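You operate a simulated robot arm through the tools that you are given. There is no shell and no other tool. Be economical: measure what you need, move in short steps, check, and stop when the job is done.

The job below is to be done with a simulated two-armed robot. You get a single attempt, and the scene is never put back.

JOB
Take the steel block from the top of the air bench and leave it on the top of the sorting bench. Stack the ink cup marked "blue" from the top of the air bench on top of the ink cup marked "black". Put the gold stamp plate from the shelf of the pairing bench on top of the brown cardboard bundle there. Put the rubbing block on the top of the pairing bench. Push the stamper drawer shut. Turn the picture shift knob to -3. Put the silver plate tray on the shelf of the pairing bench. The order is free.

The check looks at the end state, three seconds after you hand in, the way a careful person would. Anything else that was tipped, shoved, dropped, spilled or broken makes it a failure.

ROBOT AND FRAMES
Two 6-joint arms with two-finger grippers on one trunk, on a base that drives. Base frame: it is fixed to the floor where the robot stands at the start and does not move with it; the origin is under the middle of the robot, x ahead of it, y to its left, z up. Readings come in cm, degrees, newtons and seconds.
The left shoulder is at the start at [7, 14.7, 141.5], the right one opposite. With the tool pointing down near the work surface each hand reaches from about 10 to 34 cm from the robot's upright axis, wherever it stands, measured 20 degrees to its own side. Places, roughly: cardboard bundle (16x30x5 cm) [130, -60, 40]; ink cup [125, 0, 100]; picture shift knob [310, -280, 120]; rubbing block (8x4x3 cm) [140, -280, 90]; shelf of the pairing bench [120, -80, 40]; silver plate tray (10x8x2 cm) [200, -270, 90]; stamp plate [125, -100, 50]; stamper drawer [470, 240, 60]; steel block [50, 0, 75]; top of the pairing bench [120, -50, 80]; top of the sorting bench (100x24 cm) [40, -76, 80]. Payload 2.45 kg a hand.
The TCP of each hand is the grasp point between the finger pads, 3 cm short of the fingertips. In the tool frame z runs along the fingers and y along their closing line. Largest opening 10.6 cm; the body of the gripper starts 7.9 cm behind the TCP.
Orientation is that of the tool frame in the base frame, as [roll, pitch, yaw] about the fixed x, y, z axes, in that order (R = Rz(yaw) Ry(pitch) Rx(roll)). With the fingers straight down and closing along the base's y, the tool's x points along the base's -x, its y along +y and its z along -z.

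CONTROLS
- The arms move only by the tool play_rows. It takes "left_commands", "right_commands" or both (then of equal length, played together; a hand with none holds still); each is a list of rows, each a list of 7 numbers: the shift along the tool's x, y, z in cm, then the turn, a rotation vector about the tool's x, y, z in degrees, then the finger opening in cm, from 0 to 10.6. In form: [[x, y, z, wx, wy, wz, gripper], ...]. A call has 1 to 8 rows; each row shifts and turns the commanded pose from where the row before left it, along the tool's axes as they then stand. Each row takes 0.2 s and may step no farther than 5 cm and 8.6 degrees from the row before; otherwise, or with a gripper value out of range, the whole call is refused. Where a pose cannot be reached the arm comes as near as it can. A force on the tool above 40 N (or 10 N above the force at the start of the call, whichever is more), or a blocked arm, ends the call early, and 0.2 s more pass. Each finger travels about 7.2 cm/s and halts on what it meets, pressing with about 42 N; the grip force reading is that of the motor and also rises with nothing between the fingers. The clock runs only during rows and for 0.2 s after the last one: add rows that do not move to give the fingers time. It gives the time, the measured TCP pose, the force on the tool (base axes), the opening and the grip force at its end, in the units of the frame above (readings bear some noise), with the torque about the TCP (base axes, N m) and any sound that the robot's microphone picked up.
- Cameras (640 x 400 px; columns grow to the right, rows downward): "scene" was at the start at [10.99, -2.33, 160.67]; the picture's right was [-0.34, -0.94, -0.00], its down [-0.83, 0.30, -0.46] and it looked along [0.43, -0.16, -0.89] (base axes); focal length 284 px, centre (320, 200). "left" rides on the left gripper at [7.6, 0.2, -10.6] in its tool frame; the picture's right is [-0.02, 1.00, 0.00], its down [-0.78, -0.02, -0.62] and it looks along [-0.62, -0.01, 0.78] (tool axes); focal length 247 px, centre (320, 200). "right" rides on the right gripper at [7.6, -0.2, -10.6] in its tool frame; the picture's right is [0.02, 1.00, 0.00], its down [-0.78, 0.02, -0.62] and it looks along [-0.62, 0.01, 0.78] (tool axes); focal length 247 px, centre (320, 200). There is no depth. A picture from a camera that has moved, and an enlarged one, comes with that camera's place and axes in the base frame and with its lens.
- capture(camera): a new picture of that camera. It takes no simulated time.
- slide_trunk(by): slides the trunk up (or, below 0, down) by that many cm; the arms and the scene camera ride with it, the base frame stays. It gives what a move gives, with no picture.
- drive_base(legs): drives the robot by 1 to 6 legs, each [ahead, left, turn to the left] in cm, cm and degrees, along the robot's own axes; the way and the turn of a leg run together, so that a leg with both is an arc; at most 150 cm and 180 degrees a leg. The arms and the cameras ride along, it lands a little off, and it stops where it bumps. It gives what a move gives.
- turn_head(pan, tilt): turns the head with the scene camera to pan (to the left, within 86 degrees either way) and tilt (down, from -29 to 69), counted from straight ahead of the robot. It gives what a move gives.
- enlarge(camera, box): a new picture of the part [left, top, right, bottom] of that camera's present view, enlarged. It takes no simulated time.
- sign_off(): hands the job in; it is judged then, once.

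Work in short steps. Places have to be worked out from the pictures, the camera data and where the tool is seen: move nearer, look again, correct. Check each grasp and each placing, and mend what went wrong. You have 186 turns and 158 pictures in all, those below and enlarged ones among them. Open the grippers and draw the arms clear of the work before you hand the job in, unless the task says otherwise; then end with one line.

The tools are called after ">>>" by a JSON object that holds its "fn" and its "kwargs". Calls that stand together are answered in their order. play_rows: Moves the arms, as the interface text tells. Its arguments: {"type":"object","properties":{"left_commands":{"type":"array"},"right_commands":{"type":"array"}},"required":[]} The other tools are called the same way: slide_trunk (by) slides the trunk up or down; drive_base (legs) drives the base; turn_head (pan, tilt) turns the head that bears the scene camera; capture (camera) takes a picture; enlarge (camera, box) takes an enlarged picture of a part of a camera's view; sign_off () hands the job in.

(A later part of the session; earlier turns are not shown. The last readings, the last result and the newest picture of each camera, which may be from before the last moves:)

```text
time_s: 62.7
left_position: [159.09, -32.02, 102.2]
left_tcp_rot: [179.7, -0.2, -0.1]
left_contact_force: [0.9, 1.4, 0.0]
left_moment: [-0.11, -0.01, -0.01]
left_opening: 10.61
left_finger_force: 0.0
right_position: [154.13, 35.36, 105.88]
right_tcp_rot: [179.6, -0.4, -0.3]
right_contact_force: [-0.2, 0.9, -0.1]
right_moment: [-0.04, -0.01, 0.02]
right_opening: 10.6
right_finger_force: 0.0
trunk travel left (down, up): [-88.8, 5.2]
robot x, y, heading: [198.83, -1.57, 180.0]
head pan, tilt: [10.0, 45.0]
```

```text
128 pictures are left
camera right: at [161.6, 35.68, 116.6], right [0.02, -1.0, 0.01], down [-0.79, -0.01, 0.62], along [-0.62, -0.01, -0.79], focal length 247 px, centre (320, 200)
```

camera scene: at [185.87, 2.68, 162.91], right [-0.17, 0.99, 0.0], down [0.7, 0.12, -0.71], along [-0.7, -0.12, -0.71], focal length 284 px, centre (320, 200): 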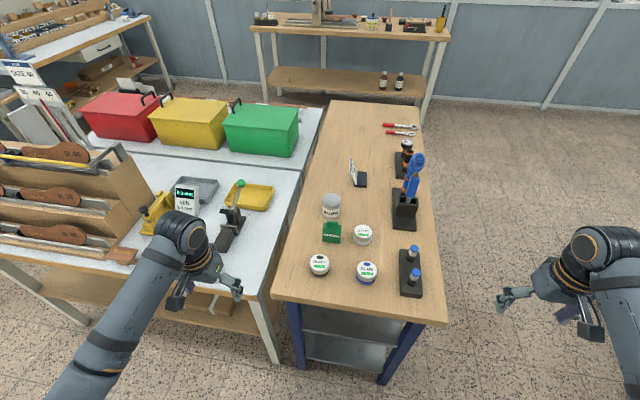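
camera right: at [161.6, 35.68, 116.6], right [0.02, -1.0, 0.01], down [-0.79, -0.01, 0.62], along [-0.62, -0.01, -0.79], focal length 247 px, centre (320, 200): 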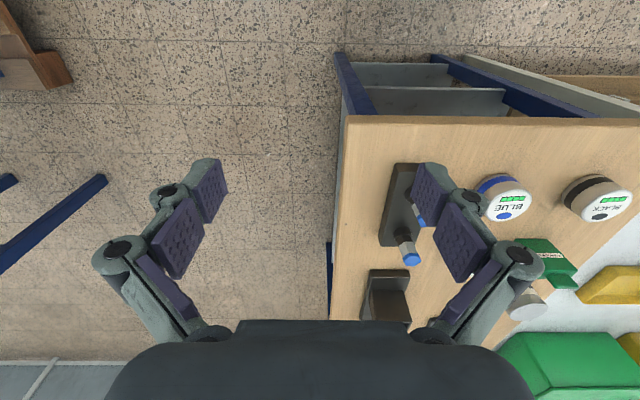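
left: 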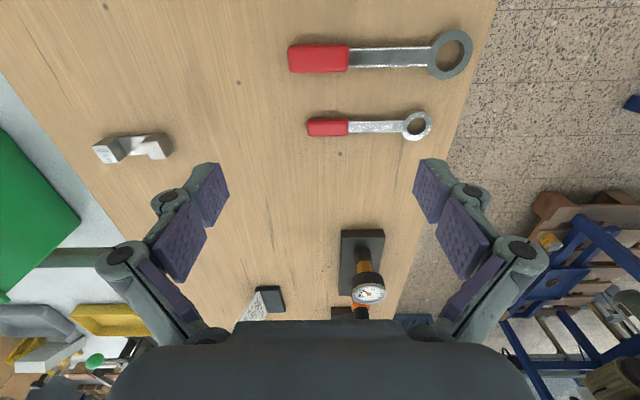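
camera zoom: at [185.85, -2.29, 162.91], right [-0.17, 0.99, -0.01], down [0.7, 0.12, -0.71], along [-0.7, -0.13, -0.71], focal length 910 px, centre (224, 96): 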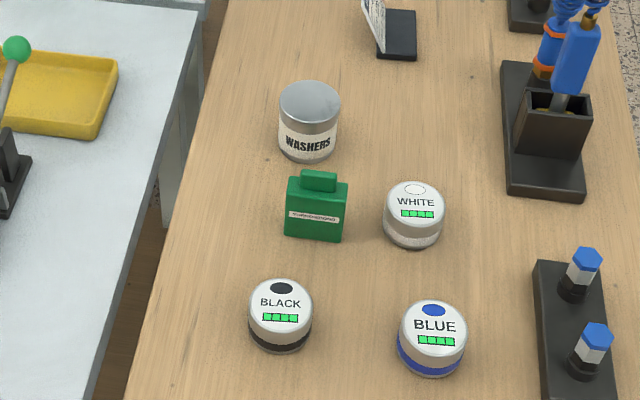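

Steps were slightly too long; I split them into seven.

>>> {"fn": "play_rows", "kwargs": {"right_commands": [[-2.15, 3.86, 0, 0, 0, 0, 10.6], [-2.15, 3.86, 0, 0, 0, 0, 10.6], [-2.15, 3.86, 0, 0, 0, 0, 10.6], [-2.15, 3.86, 0, 0, 0, 0, 10.6], [-2.15, 3.86, 0, 0, 0, 0, 10.6], [-2.15, 3.86, 0, 0, 0, 0, 10.6], [-2.15, 3.86, 0, 0, 0, 0, 10.6], [0, 0, 0, 0, 0, 0, 10.6]]}}

>>> {"fn": "capture", "kwargs": {"camera": "right"}}

```text
time_s: 64.5
left_position: [159.09, -32.51, 102.05]
left_tcp_rot: [180.0, 0.1, -0.1]
left_contact_force: [-0.1, 0.2, -0.4]
left_moment: [-0.02, -0.02, -0.02]
left_opening: 10.62
left_finger_force: 0.0
right_position: [138.52, 8.63, 104.61]
right_tcp_rot: [179.9, -0.3, -0.5]
right_contact_force: [0.7, 0.7, -0.2]
right_moment: [-0.03, 0.01, 0.02]
right_opening: 10.59
right_finger_force: 0.0
right hand out of reach, approached as far as the arm can: row 1, 2
trunk travel left (down, up): [-88.8, 5.2]
robot x, y, heading: [198.74, -1.74, 179.5]
head pan, tilt: [10.0, 45.0]
```

```text
127 pictures are left
camera right: at [146.07, 8.85, 115.28], right [0.01, -1.0, 0.0], down [-0.79, -0.01, 0.62], along [-0.62, -0.01, -0.79], focal length 247 px, centre (320, 200)
```

right: 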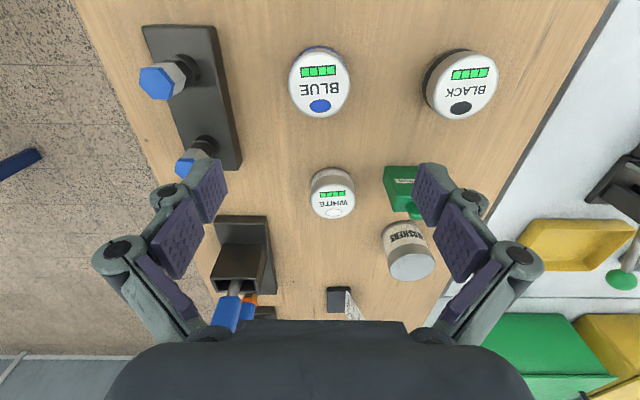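

Blue cup top centre works out at about [139.5, 8.7, 88.6]. I lower the trunk 9 cm and look again.

>>> {"fn": "slide_trunk", "kwargs": {"by": -9.5}}

>>> {"fn": "capture", "kwargs": {"camera": "right"}}

```text
time_s: 65.8
left_position: [159.14, -32.55, 92.63]
left_tcp_rot: [-180.0, -0.1, -0.1]
left_contact_force: [0.1, 0.4, -0.1]
left_moment: [-0.03, 0.0, -0.01]
left_opening: 10.59
left_finger_force: 0.0
right_position: [138.51, 8.6, 95.17]
right_tcp_rot: [-180.0, -0.4, -0.4]
right_contact_force: [-0.2, 0.9, -0.5]
right_moment: [0.01, -0.01, -0.03]
right_opening: 10.59
right_finger_force: 0.1
trunk travel left (down, up): [-79.3, 14.7]
robot x, y, heading: [198.94, -1.83, 180.1]
head pan, tilt: [10.0, 45.0]
```

```text
126 pictures are left
camera right: at [146.07, 8.83, 105.78], right [0.01, -1.0, 0.0], down [-0.79, -0.01, 0.62], along [-0.62, -0.01, -0.79], focal length 247 px, centre (320, 200)
```

right: 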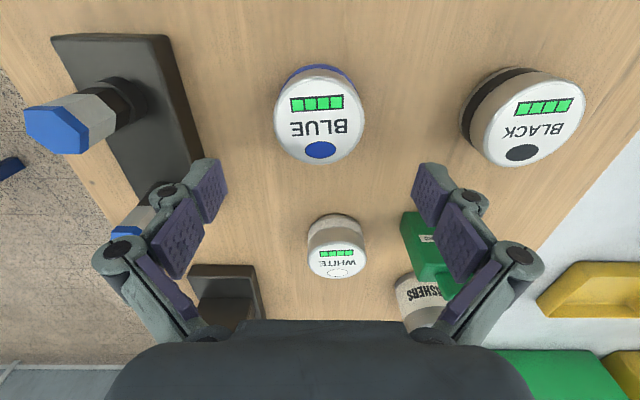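

Blue cup fixed at [139.85, 8.75], top 88.7; black at [139.35, -5.65]. I centre and lower to TCP z 89.

>>> {"fn": "play_rows", "kwargs": {"right_commands": [[1.35, -0.15, 0, 0, 0, 0, 10.6], [0, 0, 3, 0, 0, 0, 10.6], [0, 0, 2.6, 0, 0, 0, 10.6], [0, 0, 0.5, 0, 0, 0, 10.6], [0, 0, 0, 0, 0, 0, 10.6]]}}

>>> {"fn": "capture", "kwargs": {"camera": "right"}}

```text
time_s: 67.0
left_position: [159.17, -32.52, 92.57]
left_tcp_rot: [-179.9, 0.0, -0.1]
left_contact_force: [0.3, 0.3, 0.3]
left_moment: [-0.02, 0.0, -0.03]
left_opening: 10.59
left_finger_force: 0.2
right_position: [139.92, 8.71, 89.19]
right_tcp_rot: [-180.0, -0.4, -0.4]
right_contact_force: [0.1, 0.8, 0.5]
right_moment: [0.0, 0.02, -0.02]
right_opening: 10.61
right_finger_force: 0.0
trunk travel left (down, up): [-79.3, 14.7]
robot x, y, heading: [199.4, -1.7, 180.0]
head pan, tilt: [10.0, 45.0]
```

```text
125 pictures are left
camera right: at [147.48, 8.89, 99.72], right [0.01, -1.0, 0.0], down [-0.79, -0.01, 0.62], along [-0.62, -0.01, -0.79], focal length 247 px, centre (320, 200)
```

right: 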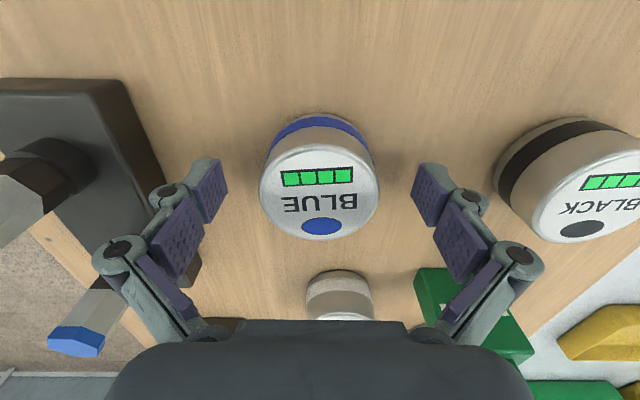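

Centred. I close on the blue cup.

>>> {"fn": "play_rows", "kwargs": {"right_commands": [[0, 0, 0, 0, 0, 0, 8], [0, 0, 0, 0, 0, 0, 5], [0, 0, 0, 0, 0, 0, 5], [0, 0, 0, 0, 0, 0, 5], [0, 0, 0, 0, 0, 0, 5]]}}

>>> {"fn": "play_rows", "kwargs": {"right_commands": [[0, 0, -3, 0, 0, 0, 5], [0, 0, -4, 0, 0, 0, 5], [0, 0, 0, 0, 0, 0, 5]]}}

>>> {"fn": "capture", "kwargs": {"camera": "right"}}

```text
time_s: 68.2
left_position: [159.15, -32.46, 92.58]
left_tcp_rot: [-179.9, 0.1, -0.2]
left_contact_force: [0.8, 0.0, 0.2]
left_moment: [0.03, -0.01, 0.0]
left_opening: 10.6
left_finger_force: 0.2
right_position: [139.92, 8.84, 89.1]
right_tcp_rot: [180.0, -0.3, -0.4]
right_contact_force: [0.3, 1.7, 1.2]
right_moment: [0.14, -0.03, 0.0]
right_opening: 5.91
right_finger_force: 42.3
trunk travel left (down, up): [-79.3, 14.7]
robot x, y, heading: [199.07, -1.28, 179.9]
head pan, tilt: [10.0, 45.0]
```

```text
time_s: 69.0
left_position: [159.15, -32.5, 92.41]
left_tcp_rot: [-179.9, 0.1, -0.1]
left_contact_force: [0.2, 0.6, 0.3]
left_moment: [-0.01, -0.03, 0.01]
left_opening: 10.61
left_finger_force: 0.1
right_position: [139.79, 8.62, 96.04]
right_tcp_rot: [-179.9, -0.4, -0.5]
right_contact_force: [-0.1, 0.6, -2.5]
right_moment: [0.0, -0.01, -0.02]
right_opening: 5.91
right_finger_force: 42.1
trunk travel left (down, up): [-79.3, 14.7]
robot x, y, heading: [198.68, -1.5, 180.1]
head pan, tilt: [10.0, 45.0]
```

```text
124 pictures are left
camera right: at [147.36, 8.83, 106.73], right [0.02, -1.0, 0.0], down [-0.79, -0.01, 0.62], along [-0.62, -0.01, -0.79], focal length 247 px, centre (320, 200)
```

right: 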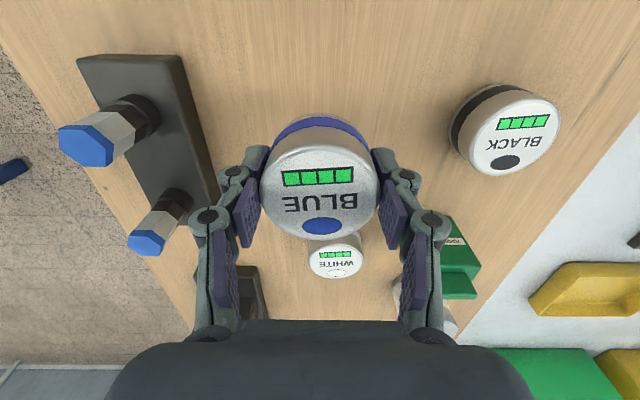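

Blue cup held and lifted. I carry it 14.4 cm over to the black cup.

>>> {"fn": "play_rows", "kwargs": {"right_commands": [[0, 4.8, 0, 0, 0, 0, 5], [0, 4.8, 0, 0, 0, 0, 5], [0, 4.8, 0, 0, 0, 0, 5], [0, 0, 0, 0, 0, 0, 5]]}}

>>> {"fn": "capture", "kwargs": {"camera": "right"}}

>>> {"fn": "enlarge", "kwargs": {"camera": "scene", "box": [250, 190, 410, 290]}}

```text
time_s: 70.0
left_position: [159.18, -32.66, 92.48]
left_tcp_rot: [-179.9, 0.0, 0.0]
left_contact_force: [0.4, 0.6, -0.7]
left_moment: [-0.01, 0.02, 0.01]
left_opening: 10.62
left_finger_force: 0.0
right_position: [137.01, -4.37, 95.51]
right_tcp_rot: [179.9, -0.3, -0.3]
right_contact_force: [-0.3, -0.2, -2.0]
right_moment: [-0.01, 0.02, -0.04]
right_opening: 5.88
right_finger_force: 42.0
right hand out of reach, approached as far as the arm can: row 2, 3
trunk travel left (down, up): [-79.3, 14.7]
robot x, y, heading: [199.22, -2.01, 180.0]
head pan, tilt: [10.0, 45.0]
```

```text
123 pictures are left
camera right: at [144.54, -4.17, 106.13], right [0.02, -1.0, 0.0], down [-0.79, -0.01, 0.62], along [-0.62, -0.01, -0.79], focal length 247 px, centre (320, 200)
```

right: 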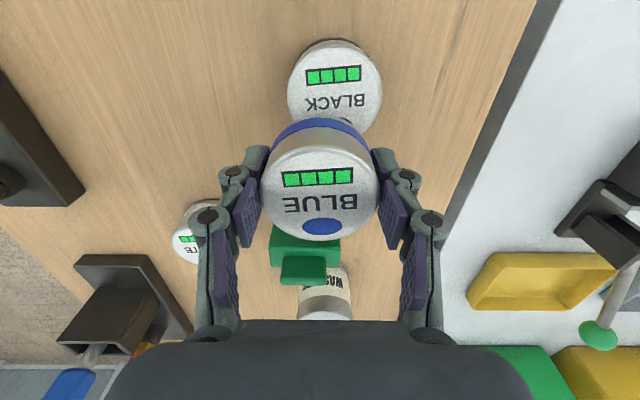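

```text
4.00 times, centred on (330, 240) of scene
camera zoom: at [185.89, -3.33, 153.41], right [-0.17, 0.99, 0.0], down [0.7, 0.12, -0.71], along [-0.7, -0.12, -0.71], focal length 1138 px, centre (280, 40)
```

zoom: 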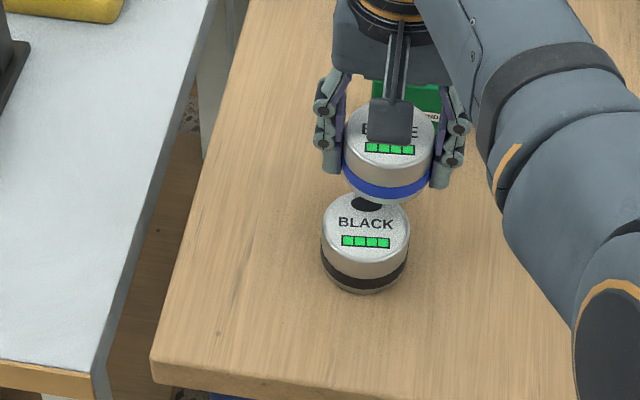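

The right arm can't go across that far without being pushed outward. I bring the hand back to where it was, raise the trunk a little, and shift the base left by 14 cm instead.

>>> {"fn": "slide_trunk", "kwargs": {"by": 4}}

>>> {"fn": "play_rows", "kwargs": {"right_commands": [[2.8, 0, 0, 0, 0, 0, 5], [0, -4.5, 0, 0, 0, 0, 5], [0, -4.5, 0, 0, 0, 0, 5], [0, -4, 0, 0, 0, 0, 5], [0, 0, 0, 0, 0, 0, 5]]}}

>>> {"fn": "drive_base", "kwargs": {"legs": [[0, 14.3, 0]]}}

>>> {"fn": "capture", "kwargs": {"camera": "right"}}

```text
time_s: 70.9
left_position: [159.11, -32.47, 96.62]
left_tcp_rot: [-180.0, 0.0, -0.2]
left_contact_force: [-0.4, -0.7, -0.7]
left_moment: [0.0, -0.01, -0.02]
left_opening: 10.59
left_finger_force: 0.0
right_position: [136.84, -4.19, 99.39]
right_tcp_rot: [179.9, -0.4, -0.3]
right_contact_force: [1.3, -0.3, -3.3]
right_moment: [0.02, 0.01, -0.02]
right_opening: 5.86
right_finger_force: 42.2
trunk travel left (down, up): [-83.3, 10.7]
robot x, y, heading: [199.03, -1.77, 180.0]
head pan, tilt: [10.0, 45.0]
```

```text
time_s: 72.1
left_position: [159.03, -32.69, 96.44]
left_tcp_rot: [-179.8, 0.1, -0.1]
left_contact_force: [0.6, -0.7, 0.0]
left_moment: [0.01, 0.01, -0.01]
left_opening: 10.6
left_finger_force: 0.0
right_position: [138.13, 9.97, 99.07]
right_tcp_rot: [179.9, -0.4, -0.3]
right_contact_force: [0.1, -0.3, -2.7]
right_moment: [0.01, -0.02, 0.01]
right_opening: 5.89
right_finger_force: 41.8
right hand out of reach, approached as far as the arm can: row 1
trunk travel left (down, up): [-83.3, 10.7]
robot x, y, heading: [198.58, -1.97, 180.1]
head pan, tilt: [10.0, 45.0]
```

```text
time_s: 73.4
left_position: [159.03, -46.45, 96.68]
left_tcp_rot: [180.0, 0.0, 0.0]
left_contact_force: [0.0, 0.3, -0.3]
left_moment: [-0.02, 0.02, 0.01]
left_opening: 10.61
left_finger_force: 0.1
right_position: [138.03, -3.91, 99.11]
right_tcp_rot: [179.9, -0.4, -0.3]
right_contact_force: [-0.6, 0.3, -2.5]
right_moment: [-0.03, -0.04, 0.0]
right_opening: 5.87
right_finger_force: 41.4
trunk travel left (down, up): [-83.3, 10.7]
robot x, y, heading: [198.99, -15.6, 179.8]
head pan, tilt: [10.0, 45.0]
```

```text
121 pictures are left
camera right: at [145.63, -3.56, 109.77], right [0.02, -1.0, 0.0], down [-0.79, -0.01, 0.62], along [-0.62, -0.01, -0.79], focal length 247 px, centre (320, 200)
```

right: 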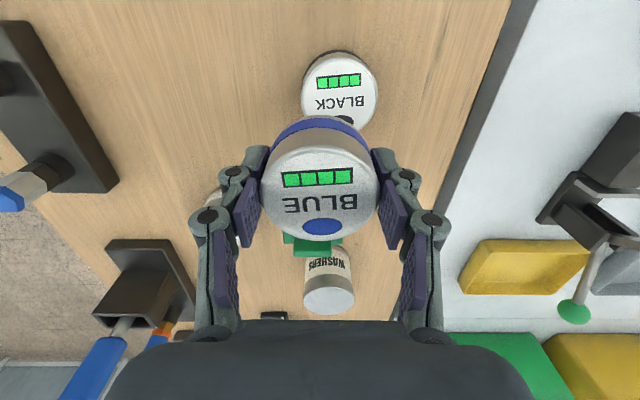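

Black cup centre measured at [140.3, -5.3]. I shift by +2.3 / −1.5 and lower to 1 cm above it.

>>> {"fn": "play_rows", "kwargs": {"right_commands": [[2.3, 1.5, 0, 0, 0, 0, 5], [0, 0, 2.5, 0, 0, 0, 5], [0, 0, 2.2, 0, 0, 0, 5], [0, 0, 0, 0, 0, 0, 5], [0, 0, 0, 0, 0, 0, 5]]}}

>>> {"fn": "capture", "kwargs": {"camera": "right"}}

>>> {"fn": "enlarge", "kwargs": {"camera": "scene", "box": [270, 190, 430, 290]}}

```text
time_s: 74.6
left_position: [159.1, -46.63, 96.49]
left_tcp_rot: [-179.9, 0.0, -0.1]
left_contact_force: [-1.3, 0.4, -0.3]
left_moment: [-0.01, -0.02, 0.03]
left_opening: 10.59
left_finger_force: 0.0
right_position: [140.34, -5.46, 94.43]
right_tcp_rot: [179.9, -0.4, -0.6]
right_contact_force: [-0.4, 0.0, -2.3]
right_moment: [-0.01, 0.02, 0.01]
right_opening: 5.88
right_finger_force: 42.4
trunk travel left (down, up): [-83.3, 10.7]
robot x, y, heading: [198.75, -15.71, 179.8]
head pan, tilt: [10.0, 45.0]
```

```text
120 pictures are left
camera right: at [147.88, -5.18, 105.09], right [0.02, -1.0, 0.0], down [-0.79, -0.01, 0.62], along [-0.62, -0.01, -0.79], focal length 247 px, centre (320, 200)
```

right: 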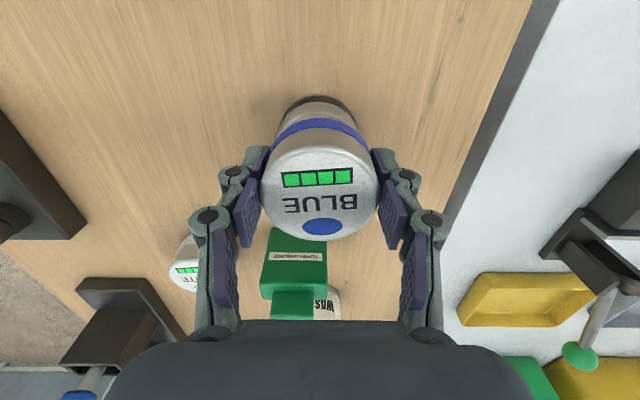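

```text
4.00 times, centred on (350, 240) of scene
camera zoom: at [185.74, -17.32, 157.4], right [-0.17, 0.99, 0.0], down [0.7, 0.12, -0.71], along [-0.7, -0.12, -0.71], focal length 1138 px, centre (200, 40)
```

zoom: 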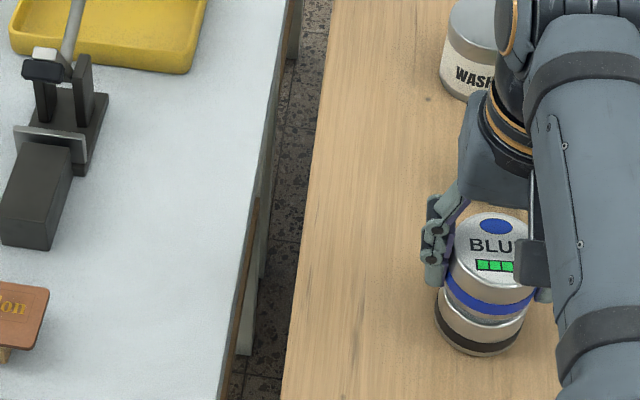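

The two cups line up in both views within a few millimetres. I lower gently until contact.

>>> {"fn": "play_rows", "kwargs": {"right_commands": [[-0.1, 0, 0.7, 0, 0, 0, 5], [0, 0, 0.4, 0, 0, 0, 5], [0, 0, 0, 0, 0, 0, 5]]}}

>>> {"fn": "play_rows", "kwargs": {"right_commands": [[0, 0, 0.4, 0, 0, 0, 5], [0, 0, 0, 0, 0, 0, 5]]}}

```text
time_s: 75.4
left_position: [159.11, -46.63, 96.57]
left_tcp_rot: [-179.9, 0.0, -0.1]
left_contact_force: [0.2, -1.0, 0.4]
left_moment: [-0.01, -0.01, -0.01]
left_opening: 10.58
left_finger_force: 0.0
right_position: [140.27, -5.36, 93.36]
right_tcp_rot: [-180.0, -0.5, -0.5]
right_contact_force: [-0.7, 0.3, -3.3]
right_moment: [0.0, -0.03, -0.02]
right_opening: 5.87
right_finger_force: 41.4
trunk travel left (down, up): [-83.3, 10.7]
robot x, y, heading: [199.07, -16.08, 179.6]
head pan, tilt: [10.0, 45.0]
```

```text
time_s: 76.0
left_position: [159.27, -46.6, 96.63]
left_tcp_rot: [-179.9, 0.1, -0.1]
left_contact_force: [-0.4, 0.4, 0.1]
left_moment: [0.02, 0.0, -0.03]
left_opening: 10.61
left_finger_force: 0.0
right_position: [140.32, -5.35, 93.31]
right_tcp_rot: [179.9, 0.0, -0.4]
right_contact_force: [-2.9, 2.8, 18.9]
right_moment: [0.2, -0.13, -0.02]
right_opening: 5.9
right_finger_force: 42.3
trunk travel left (down, up): [-83.3, 10.7]
robot x, y, heading: [199.47, -15.77, 180.0]
head pan, tilt: [10.0, 45.0]
```

Contact at 93.3. I relieve the push, check, then open slowly and rise.

>>> {"fn": "play_rows", "kwargs": {"right_commands": [[0, 0, -0.25, 0, 0, 0, 5], [0, 0, 0, 0, 0, 0, 6.3], [0, 0, 0, 0, 0, 0, 7.5], [0, 0, 0, 0, 0, 0, 9], [0, 0, 0, 0, 0, 0, 9.5], [0, 0, -3, 0, 0, 0, 9.5], [0, 0, -4, 0, 0, 0, 9.5], [0, 0, -4, 0, 0, 0, 9.5]]}}

>>> {"fn": "capture", "kwargs": {"camera": "right"}}

>>> {"fn": "enlarge", "kwargs": {"camera": "scene", "box": [270, 190, 430, 290]}}

```text
time_s: 77.8
left_position: [159.16, -46.63, 96.51]
left_tcp_rot: [-179.9, 0.0, -0.2]
left_contact_force: [-0.2, 0.1, 0.4]
left_moment: [0.03, -0.01, -0.01]
left_opening: 10.61
left_finger_force: 0.0
right_position: [140.27, -5.29, 104.42]
right_tcp_rot: [-180.0, -0.4, -0.4]
right_contact_force: [0.2, 0.3, 0.9]
right_moment: [-0.05, 0.0, 0.02]
right_opening: 9.48
right_finger_force: 0.1
trunk travel left (down, up): [-83.3, 10.7]
robot x, y, heading: [198.68, -15.85, 180.1]
head pan, tilt: [10.0, 45.0]
```

```text
118 pictures are left
camera right: at [147.81, -5.2, 115.13], right [0.02, -1.0, 0.0], down [-0.79, -0.01, 0.62], along [-0.62, -0.01, -0.79], focal length 247 px, centre (320, 200)
```

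right: 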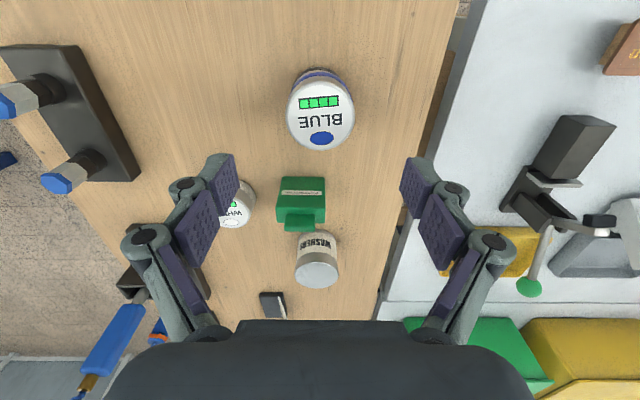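

```text
4.00 times, centred on (350, 240) of scene
camera zoom: at [185.85, -17.39, 157.4], right [-0.17, 0.99, 0.0], down [0.7, 0.12, -0.71], along [-0.7, -0.12, -0.71], focal length 1138 px, centre (200, 40)
```

zoom: 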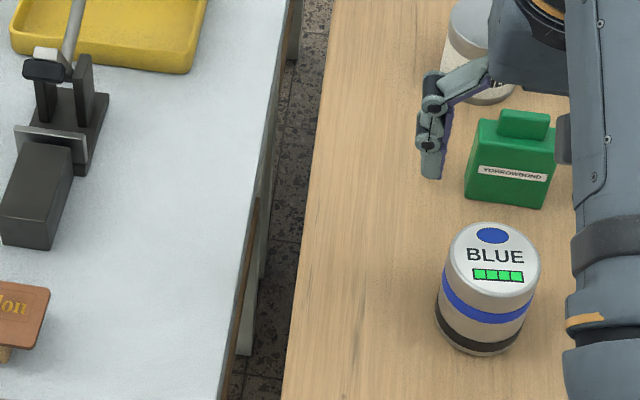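

Blue sits squarely on black. Now I pull back and go along to look at the pairing bench and its shelf from this side.

>>> {"fn": "drive_base", "kwargs": {"legs": [[-12, 0, 0], [0, 60, 0]]}}

>>> {"fn": "turn_head", "kwargs": {"pan": 0, "tilt": 45}}

>>> {"fn": "capture", "kwargs": {"camera": "scene"}}

```text
time_s: 82.0
left_position: [171.2, -106.64, 96.57]
left_tcp_rot: [-180.0, 0.0, 0.0]
left_contact_force: [-0.3, -0.8, 0.3]
left_moment: [0.02, -0.03, -0.02]
left_opening: 10.61
left_finger_force: 0.1
right_position: [152.17, -65.37, 104.35]
right_tcp_rot: [179.9, -0.4, -0.2]
right_contact_force: [-0.6, 0.6, 0.8]
right_moment: [0.01, -0.06, 0.02]
right_opening: 9.51
right_finger_force: 0.0
trunk travel left (down, up): [-83.3, 10.7]
robot x, y, heading: [210.91, -75.51, -179.9]
head pan, tilt: [10.0, 45.0]
```

```text
time_s: 82.7
left_position: [171.3, -106.65, 96.54]
left_tcp_rot: [-179.9, 0.1, 0.0]
left_contact_force: [-0.3, 0.1, 0.5]
left_moment: [0.01, -0.01, -0.01]
left_opening: 10.61
left_finger_force: 0.1
right_position: [152.17, -65.42, 104.38]
right_tcp_rot: [-179.9, -0.4, -0.3]
right_contact_force: [-1.3, -0.6, 0.1]
right_moment: [0.04, -0.03, 0.02]
right_opening: 9.49
right_finger_force: 0.0
trunk travel left (down, up): [-83.3, 10.7]
robot x, y, heading: [210.91, -75.45, -179.8]
head pan, tilt: [0.0, 45.0]
```

```text
116 pictures are left
camera scene: at [197.68, -75.98, 157.41], right [0.0, 1.0, 0.0], down [0.71, 0.0, -0.71], along [-0.71, 0.0, -0.71], focal length 284 px, centre (320, 200)
```

scene: 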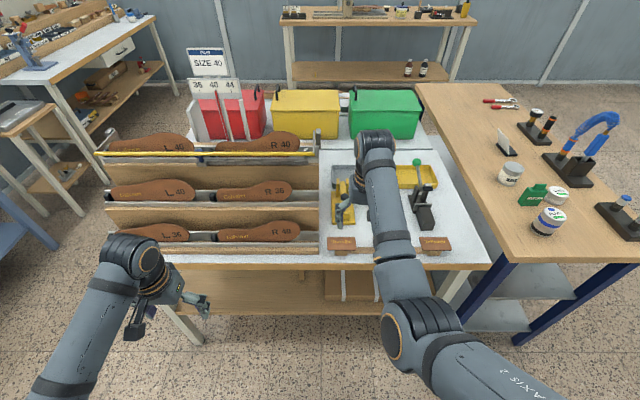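

The bench's near edge is around x 148. I back off 8 cm more and lower the trunk to look into the shelf.

>>> {"fn": "drive_base", "kwargs": {"legs": [[-9, 0, 0]]}}

>>> {"fn": "slide_trunk", "kwargs": {"by": -60}}

>>> {"fn": "turn_head", "kwargs": {"pan": 0, "tilt": 30}}

>>> {"fn": "capture", "kwargs": {"camera": "scene"}}

>>> {"fn": "capture", "kwargs": {"camera": "left"}}

>>> {"fn": "capture", "kwargs": {"camera": "right"}}

```text
time_s: 83.8
left_position: [180.07, -106.72, 96.42]
left_tcp_rot: [-179.8, -0.1, 0.0]
left_contact_force: [-0.2, -1.0, -0.6]
left_moment: [0.01, 0.03, -0.03]
left_opening: 10.6
left_finger_force: 0.1
right_position: [160.98, -65.55, 104.28]
right_tcp_rot: [180.0, -0.5, -0.3]
right_contact_force: [-0.5, -0.2, -0.5]
right_moment: [0.03, -0.04, -0.01]
right_opening: 9.51
right_finger_force: 0.0
trunk travel left (down, up): [-83.3, 10.7]
robot x, y, heading: [219.71, -75.71, -179.9]
head pan, tilt: [0.0, 45.0]
```

```text
refused: -60 is not a number from -40 to 40
```

```text
time_s: 84.6
left_position: [180.36, -106.68, 96.55]
left_tcp_rot: [-180.0, -0.1, 0.0]
left_contact_force: [0.3, -0.4, 0.1]
left_moment: [-0.02, 0.03, -0.01]
left_opening: 10.6
left_finger_force: 0.0
right_position: [161.36, -65.47, 104.52]
right_tcp_rot: [179.9, -0.2, -0.1]
right_contact_force: [-0.7, -0.9, 0.8]
right_moment: [-0.02, 0.01, 0.02]
right_opening: 9.52
right_finger_force: 0.0
trunk travel left (down, up): [-83.3, 10.7]
robot x, y, heading: [220.22, -75.9, -180.0]
head pan, tilt: [0.0, 30.0]
```

```text
115 pictures are left
camera scene: at [206.04, -75.91, 159.68], right [0.0, 1.0, 0.0], down [0.5, 0.0, -0.87], along [-0.87, 0.0, -0.5], focal length 284 px, centre (320, 200)
```

scene: 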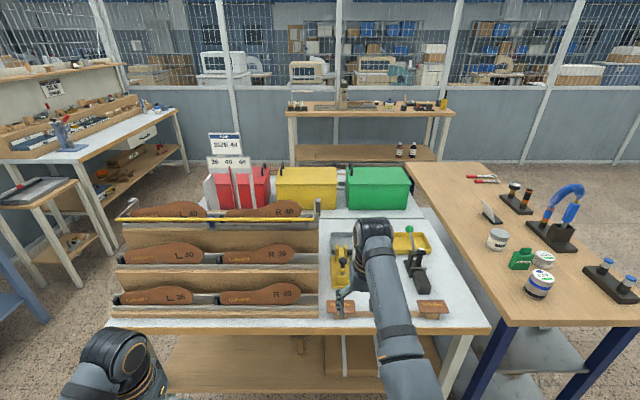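

```text
114 pictures are left
camera left: at [187.99, -106.98, 107.09], right [-0.02, -1.0, 0.0], down [-0.78, 0.02, 0.62], along [-0.62, 0.01, -0.78], focal length 247 px, centre (320, 200)
```

left: 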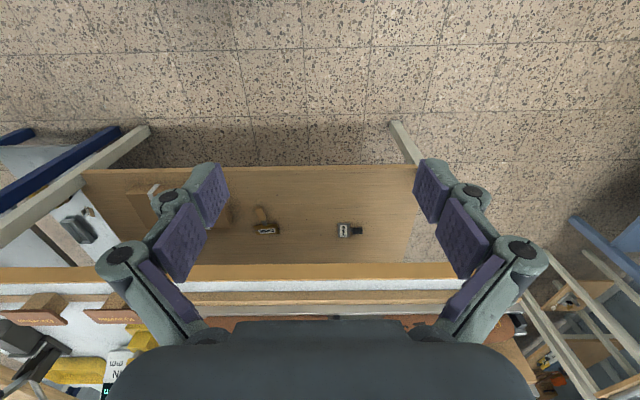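

```text
113 pictures are left
camera right: at [168.94, -65.25, 115.16], right [0.02, -1.0, 0.0], down [-0.79, -0.01, 0.62], along [-0.62, -0.01, -0.79], focal length 247 px, centre (320, 200)
```

right: 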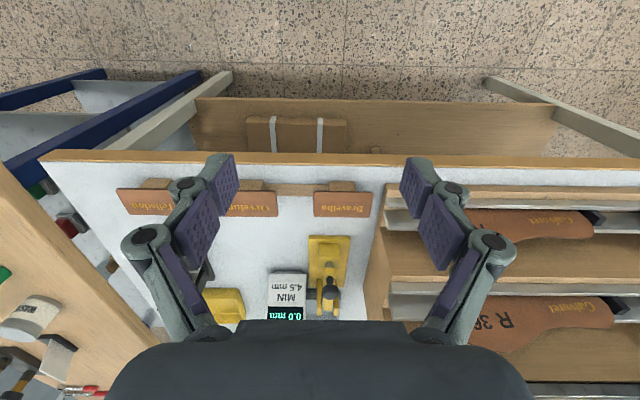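

Slides are limited to 40 cm; I lower in two moves and look again.

>>> {"fn": "slide_trunk", "kwargs": {"by": -30}}

>>> {"fn": "slide_trunk", "kwargs": {"by": -22}}

>>> {"fn": "capture", "kwargs": {"camera": "scene"}}

>>> {"fn": "capture", "kwargs": {"camera": "right"}}

>>> {"fn": "capture", "kwargs": {"camera": "left"}}

```text
time_s: 87.6
left_position: [180.2, -106.73, 66.49]
left_tcp_rot: [-179.9, 0.1, 0.0]
left_contact_force: [0.9, 0.2, 0.2]
left_moment: [0.0, -0.04, 0.0]
left_opening: 10.62
left_finger_force: 0.1
right_position: [161.33, -65.53, 74.38]
right_tcp_rot: [-179.9, -0.4, -0.2]
right_contact_force: [-0.1, 0.6, 0.0]
right_moment: [0.01, -0.01, -0.01]
right_opening: 9.53
right_finger_force: 0.1
trunk travel left (down, up): [-53.3, 40.7]
robot x, y, heading: [220.08, -75.83, -179.9]
head pan, tilt: [0.0, 30.0]
```

```text
time_s: 90.0
left_position: [180.28, -106.66, 44.52]
left_tcp_rot: [-179.9, 0.0, -0.1]
left_contact_force: [-0.3, -0.1, -0.6]
left_moment: [-0.02, 0.0, -0.01]
left_opening: 10.64
left_finger_force: 0.0
right_position: [161.24, -65.4, 52.4]
right_tcp_rot: [-180.0, -0.4, -0.1]
right_contact_force: [-0.6, 0.1, 0.3]
right_moment: [0.01, 0.03, -0.02]
right_opening: 9.49
right_finger_force: 0.1
trunk travel left (down, up): [-31.3, 62.7]
robot x, y, heading: [219.95, -75.84, -179.6]
head pan, tilt: [0.0, 30.0]
```

```text
112 pictures are left
camera scene: at [205.86, -75.91, 107.68], right [0.0, 1.0, 0.0], down [0.5, 0.0, -0.87], along [-0.87, 0.0, -0.5], focal length 284 px, centre (320, 200)
```

scene: 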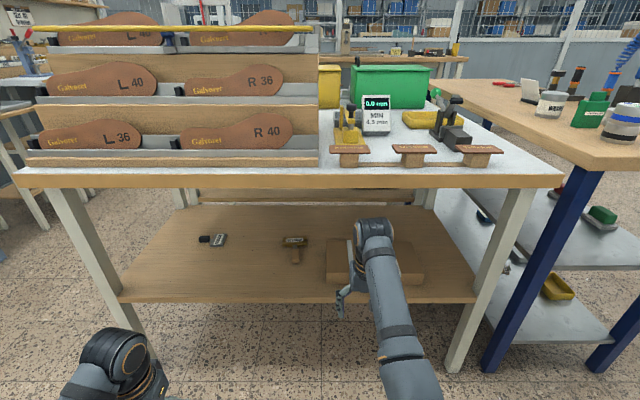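

```text
111 pictures are left
camera right: at [168.81, -65.24, 63.1], right [0.02, -1.0, 0.0], down [-0.79, -0.01, 0.62], along [-0.62, -0.01, -0.79], focal length 247 px, centre (320, 200)
```

right: 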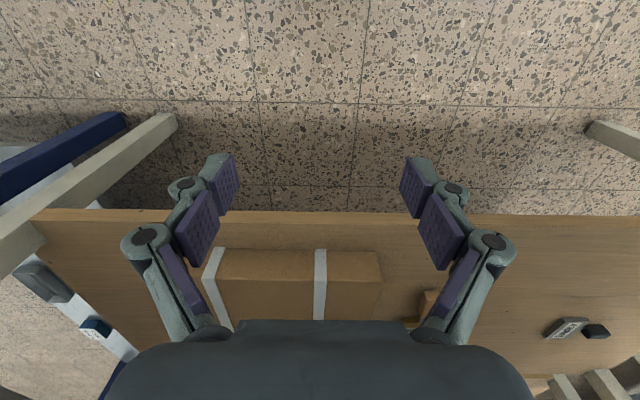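

```text
110 pictures are left
camera left: at [187.87, -106.97, 55.06], right [-0.02, -1.0, 0.0], down [-0.78, 0.02, 0.62], along [-0.62, 0.01, -0.78], focal length 247 px, centre (320, 200)
```

left: 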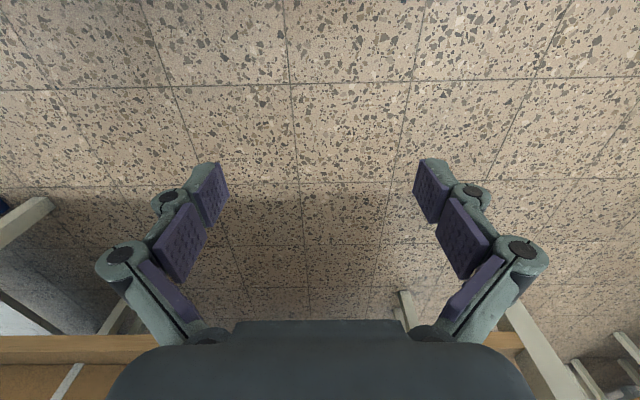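

Two small items lie on the shelf beside the bundle. I enlarge them.

>>> {"fn": "enlarge", "kwargs": {"camera": "scene", "box": [180, 190, 440, 310]}}

>>> {"fn": "enlarge", "kwargs": {"camera": "right", "box": [390, 270, 640, 380]}}

```text
2.46 times, centred on (310, 250) of scene
camera zoom: at [205.86, -75.91, 107.68], right [0.0, 1.0, 0.0], down [0.5, 0.0, -0.87], along [-0.87, 0.0, -0.5], focal length 700 px, centre (345, 77)
```

zoom: 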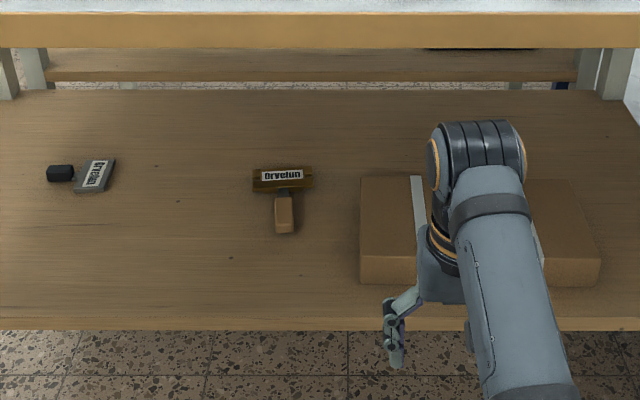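

```text
2.56 times, centred on (515, 325) of right
camera zoom: at [168.81, -65.24, 63.1], right [0.02, -1.0, 0.0], down [-0.79, -0.01, 0.62], along [-0.62, -0.01, -0.79], focal length 632 px, centre (-179, -120)
```

zoom: 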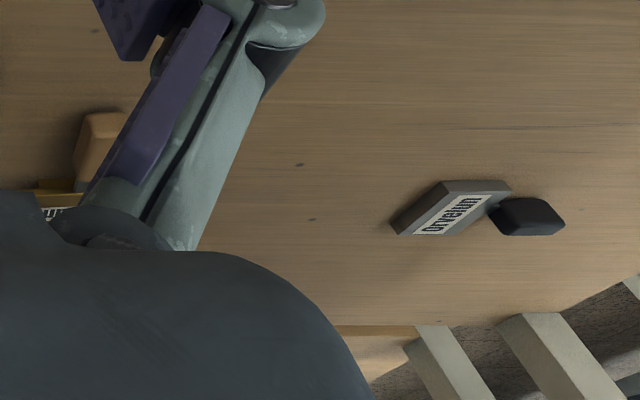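

The gold plate is the T-shaped one: plate near [120.5, -85.4], wooden handle pointing toward me (x 124–131, y −84.6, z ≈ 40.6). I shift left, then tilt the right hand about 43° forward so it can reach under the bench top.

>>> {"fn": "drive_base", "kwargs": {"legs": [[0, 17, 0]]}}

>>> {"fn": "play_rows", "kwargs": {"right_commands": [[0, 0, 0, 0, -8.5, 0, 9], [0, 0, 0, 0, -8.5, 0, 9], [0, 0, 0, 0, -8.5, 0, 9], [0, 0, 0, 0, -8.5, 0, 9], [0, 0, 0, 0, -8.5, 0, 9], [0, 0, 0, 0, 0, 0, 9]]}}

>>> {"fn": "capture", "kwargs": {"camera": "scene"}}

>>> {"fn": "capture", "kwargs": {"camera": "right"}}

```text
time_s: 91.4
left_position: [180.47, -123.65, 44.61]
left_tcp_rot: [-179.8, 0.1, 0.2]
left_contact_force: [0.0, 0.3, 0.1]
left_moment: [-0.06, -0.01, -0.01]
left_opening: 10.6
left_finger_force: 0.0
right_position: [161.27, -82.47, 52.38]
right_tcp_rot: [-180.0, -0.4, 0.0]
right_contact_force: [0.5, -0.2, -0.2]
right_moment: [0.06, -0.01, -0.02]
right_opening: 9.5
right_finger_force: 0.0
trunk travel left (down, up): [-31.3, 62.7]
robot x, y, heading: [219.99, -92.46, -179.7]
head pan, tilt: [0.0, 30.0]
```

```text
time_s: 92.3
left_position: [180.38, -123.61, 44.55]
left_tcp_rot: [-179.9, 0.0, 0.2]
left_contact_force: [-0.3, 0.2, 0.1]
left_moment: [0.02, -0.01, 0.01]
left_opening: 10.58
left_finger_force: 0.1
right_position: [158.97, -73.75, 54.32]
right_tcp_rot: [-169.3, 29.4, 1.2]
right_contact_force: [0.3, -0.4, 0.1]
right_moment: [0.01, -0.02, 0.0]
right_opening: 9.01
right_finger_force: 0.1
right hand out of reach, approached as far as the arm can: row 4
trunk travel left (down, up): [-31.3, 62.7]
robot x, y, heading: [220.02, -92.3, -179.8]
head pan, tilt: [0.0, 30.0]
stopped in row 4 (right hand): the arm was blocked; the commanded pose is now the measured one
```

```text
107 pictures are left
camera scene: at [205.89, -92.75, 107.67], right [0.0, 1.0, 0.0], down [0.5, 0.0, -0.87], along [-0.87, 0.0, -0.5], focal length 284 px, centre (320, 200)
```

scene: 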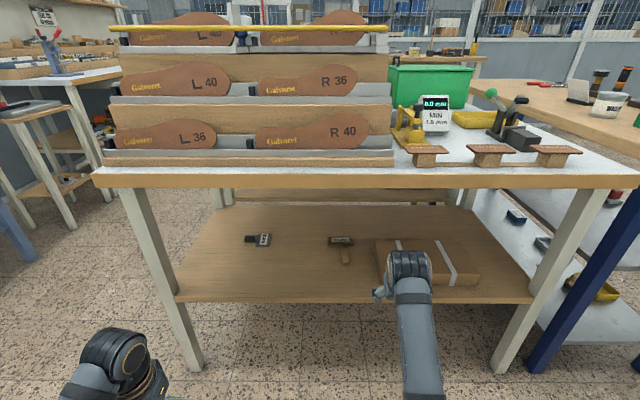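

```text
106 pictures are left
camera right: at [170.74, -75.24, 59.76], right [-0.05, -0.98, -0.17], down [-0.38, -0.14, 0.91], along [-0.92, 0.11, -0.37], focal length 247 px, centre (320, 200)
```

right: 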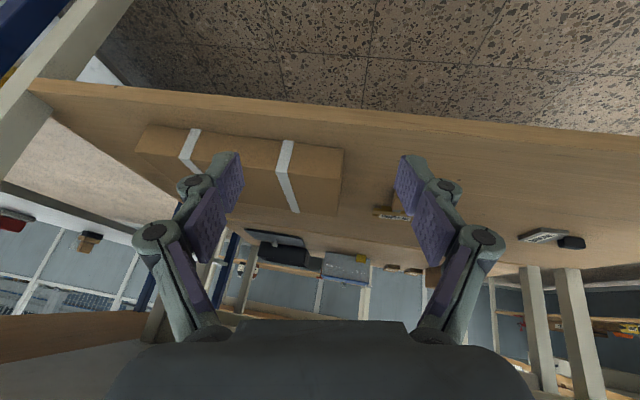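

The wrist folds too close there; further to the side it works better. I level the roll and continue tilting while moving forward along the fingers.

>>> {"fn": "play_rows", "kwargs": {"right_commands": [[0, -1, 0, -5.3, 0, 0, 9], [0, -1, 0, -5.4, 0, 0, 9], [0, -1, 1, 0, -7, 0, 9], [0, 0, 1, 0, -6, 0, 9], [0, 0, 0, 0, 0, 0, 9]]}}

```text
time_s: 93.5
left_position: [180.45, -123.54, 44.45]
left_tcp_rot: [-179.9, 0.2, 0.2]
left_contact_force: [0.0, 0.7, -0.2]
left_moment: [0.03, -0.02, 0.04]
left_opening: 10.6
left_finger_force: 0.1
right_position: [157.77, -70.98, 52.93]
right_tcp_rot: [179.9, 42.6, 1.0]
right_contact_force: [0.1, 0.1, 0.0]
right_moment: [-0.02, 0.02, -0.01]
right_opening: 8.99
right_finger_force: 0.0
trunk travel left (down, up): [-31.3, 62.7]
robot x, y, heading: [220.09, -92.55, -179.6]
head pan, tilt: [0.0, 30.0]
```

Good: tilt 42.6° now. I draw the left hand back and up a little, then strafe left 14 cm, lower 5 cm and approach 18 cm.

>>> {"fn": "play_rows", "kwargs": {"left_commands": [[3, -2, -2, 0, 0, 0, 5], [3, -2, -2, 0, 0, 0, 5], [0, 0, 0, 0, 0, 0, 5]]}}

>>> {"fn": "drive_base", "kwargs": {"legs": [[0, 13.5, 0], [17, 0, 0]]}}

>>> {"fn": "capture", "kwargs": {"camera": "right"}}

>>> {"fn": "capture", "kwargs": {"camera": "scene"}}

```text
time_s: 94.3
left_position: [186.36, -119.63, 48.56]
left_tcp_rot: [-179.7, 0.2, 0.2]
left_contact_force: [-0.7, 0.3, -0.2]
left_moment: [0.02, 0.02, 0.0]
left_opening: 5.01
left_finger_force: 0.0
right_position: [157.79, -71.02, 53.02]
right_tcp_rot: [179.7, 42.5, 1.1]
right_contact_force: [-0.1, -0.6, -0.8]
right_moment: [0.03, -0.03, -0.01]
right_opening: 8.98
right_finger_force: 0.2
trunk travel left (down, up): [-31.3, 62.7]
robot x, y, heading: [220.02, -92.52, -179.6]
head pan, tilt: [0.0, 30.0]
```

```text
time_s: 96.6
left_position: [169.35, -133.43, 48.56]
left_tcp_rot: [-179.9, 0.2, 0.2]
left_contact_force: [1.2, 0.1, -0.5]
left_moment: [0.01, 0.02, 0.01]
left_opening: 5.0
left_finger_force: 0.1
right_position: [140.8, -84.66, 52.86]
right_tcp_rot: [179.8, 42.4, 1.1]
right_contact_force: [0.2, -0.5, 0.7]
right_moment: [0.03, -0.02, 0.0]
right_opening: 8.98
right_finger_force: 0.1
trunk travel left (down, up): [-31.3, 62.7]
robot x, y, heading: [202.8, -106.23, -179.4]
head pan, tilt: [0.0, 30.0]
```

```text
105 pictures are left
camera right: at [153.65, -84.19, 55.63], right [0.04, -1.0, -0.01], down [-0.16, -0.02, 0.99], along [-0.99, -0.04, -0.16], focal length 247 px, centre (320, 200)
```

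right: 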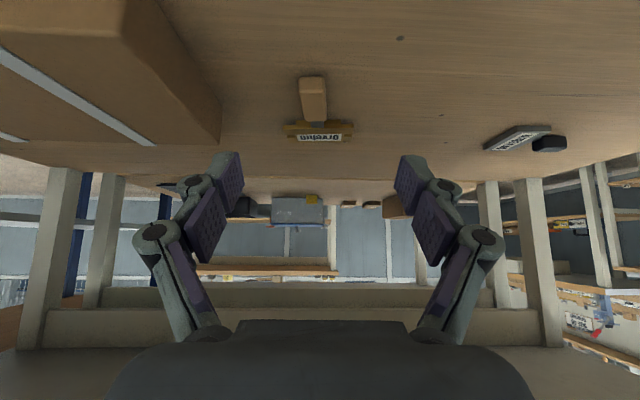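

```text
104 pictures are left
camera scene: at [188.87, -106.43, 107.66], right [-0.01, 1.0, 0.0], down [0.5, 0.0, -0.87], along [-0.87, -0.01, -0.5], focal length 284 px, centre (320, 200)
```

scene: 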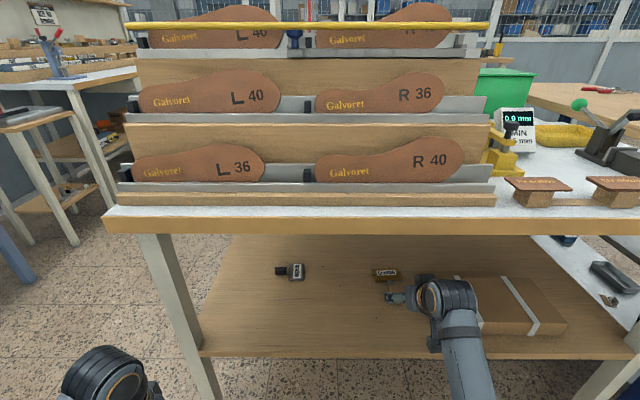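

The handle is 2.8 cm wide, x 126–131, y ≈ −84.5, about 2 cm high on the shelf (z 39.5). I lower the trunk 7 cm and drive 7 cm nearer.

>>> {"fn": "slide_trunk", "kwargs": {"by": -6}}

>>> {"fn": "drive_base", "kwargs": {"legs": [[7, 0, 0]]}}

>>> {"fn": "capture", "kwargs": {"camera": "right"}}

>>> {"fn": "enlarge", "kwargs": {"camera": "scene", "box": [320, 230, 560, 380]}}

```text
time_s: 97.6
left_position: [169.41, -133.35, 42.6]
left_tcp_rot: [-179.8, 0.3, 0.2]
left_contact_force: [-0.4, -0.2, 0.2]
left_moment: [-0.02, 0.02, -0.01]
left_opening: 5.01
left_finger_force: 0.0
right_position: [140.95, -84.71, 46.98]
right_tcp_rot: [179.9, 42.4, 1.1]
right_contact_force: [-0.6, -0.1, -0.1]
right_moment: [-0.01, -0.01, -0.02]
right_opening: 9.02
right_finger_force: 0.0
trunk travel left (down, up): [-25.3, 68.7]
robot x, y, heading: [203.13, -106.02, -179.5]
head pan, tilt: [0.0, 30.0]
```

```text
time_s: 98.7
left_position: [162.49, -133.48, 42.6]
left_tcp_rot: [-179.8, 0.2, 0.4]
left_contact_force: [-0.3, -0.4, 0.3]
left_moment: [0.01, 0.0, 0.01]
left_opening: 5.0
left_finger_force: 0.0
right_position: [133.88, -84.92, 46.86]
right_tcp_rot: [179.8, 42.4, 1.2]
right_contact_force: [0.4, -0.1, 0.0]
right_moment: [0.01, -0.02, -0.02]
right_opening: 9.02
right_finger_force: 0.0
trunk travel left (down, up): [-25.3, 68.7]
robot x, y, heading: [196.42, -106.3, -179.8]
head pan, tilt: [0.0, 30.0]
```

```text
103 pictures are left
camera right: at [146.7, -84.28, 49.64], right [0.04, -1.0, -0.01], down [-0.16, -0.02, 0.99], along [-0.99, -0.04, -0.16], focal length 247 px, centre (320, 200)
```

right: 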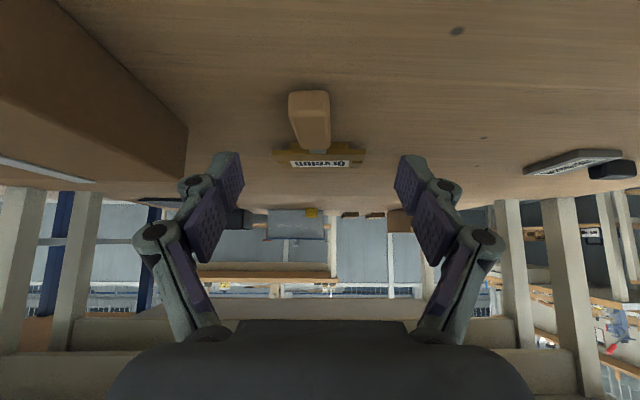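

```text
2.67 times, centred on (440, 305) of scene
camera zoom: at [181.94, -106.49, 101.66], right [-0.01, 1.0, 0.0], down [0.5, 0.0, -0.87], along [-0.87, -0.01, -0.5], focal length 758 px, centre (0, -80)
```

zoom: 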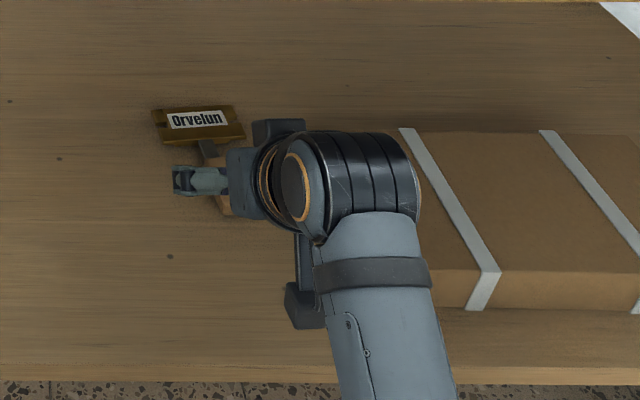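

Handle end at x 131.1, y −84.1. I advance 5.6 cm along the fingers so the tips straddle the handle.

>>> {"fn": "play_rows", "kwargs": {"right_commands": [[-0.1, -0.3, 2, 0, 0, 0, 8], [0, 0, 2, 0, 0, 0, 8], [0, 0, 1.2, 0, 0, 0, 8], [0, 0, 0, 0, 0, 0, 8]]}}

>>> {"fn": "capture", "kwargs": {"camera": "right"}}

```text
time_s: 99.7
left_position: [162.47, -133.34, 42.6]
left_tcp_rot: [-179.8, 0.2, 0.5]
left_contact_force: [0.8, -0.1, 0.1]
left_moment: [0.02, -0.03, 0.0]
left_opening: 5.0
left_finger_force: 0.1
right_position: [130.21, -84.79, 43.25]
right_tcp_rot: [179.8, 42.4, 1.3]
right_contact_force: [0.5, 0.6, 0.1]
right_moment: [0.01, -0.02, 0.0]
right_opening: 8.01
right_finger_force: 0.0
trunk travel left (down, up): [-25.3, 68.7]
robot x, y, heading: [196.17, -106.16, -179.5]
head pan, tilt: [0.0, 30.0]
```

```text
101 pictures are left
camera right: at [143.08, -84.14, 45.85], right [0.04, -1.0, -0.01], down [-0.16, -0.02, 0.99], along [-0.99, -0.04, -0.16], focal length 247 px, centre (320, 200)
```

right: 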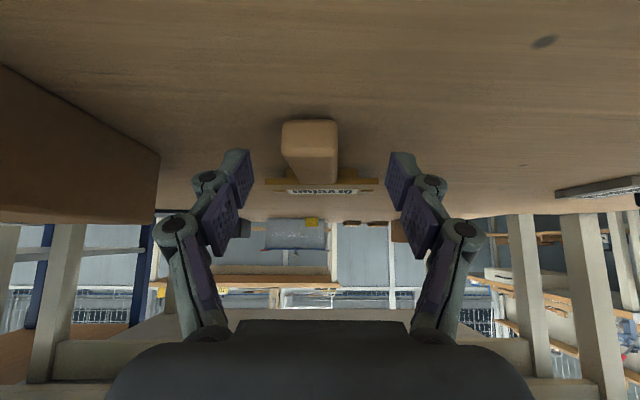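

The handle lies between the tips. I lower 0.4 cm and close.

>>> {"fn": "play_rows", "kwargs": {"right_commands": [[0.2, 0, 0.4, 0, 0, 0, 8], [0, 0, 0, 0, 0, 0, 5], [0, 0, 0, 0, 0, 0, 2], [0, 0, 0, 0, 0, 0, 2], [0, 0, 0, 0, 0, 0, 2], [0, 0, 0, 0, 0, 0, 2]]}}

>>> {"fn": "capture", "kwargs": {"camera": "right"}}

```text
time_s: 101.0
left_position: [162.48, -133.63, 42.65]
left_tcp_rot: [-179.7, 0.2, 0.4]
left_contact_force: [-0.1, 0.7, 0.6]
left_moment: [-0.01, -0.03, -0.01]
left_opening: 5.01
left_finger_force: 0.1
right_position: [130.28, -84.56, 42.91]
right_tcp_rot: [179.8, 42.6, 1.4]
right_contact_force: [-3.1, 4.6, 8.9]
right_moment: [0.25, 0.51, -0.09]
right_opening: 2.56
right_finger_force: 42.0
trunk travel left (down, up): [-25.3, 68.7]
robot x, y, heading: [196.16, -106.4, -179.8]
head pan, tilt: [0.0, 30.0]
```

```text
100 pictures are left
camera right: at [142.97, -84.09, 45.6], right [0.04, -1.0, -0.01], down [-0.15, -0.02, 0.99], along [-0.99, -0.04, -0.16], focal length 247 px, centre (320, 200)
```

right: 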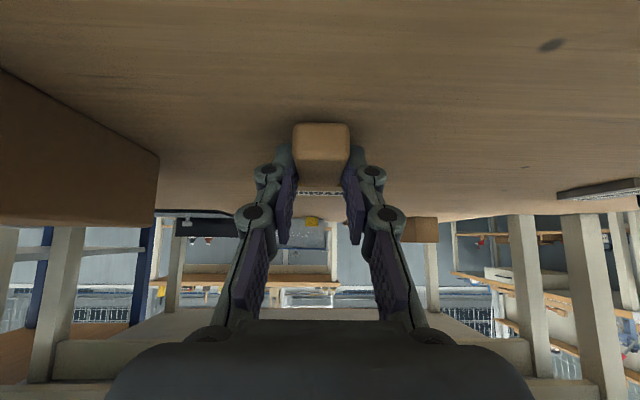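

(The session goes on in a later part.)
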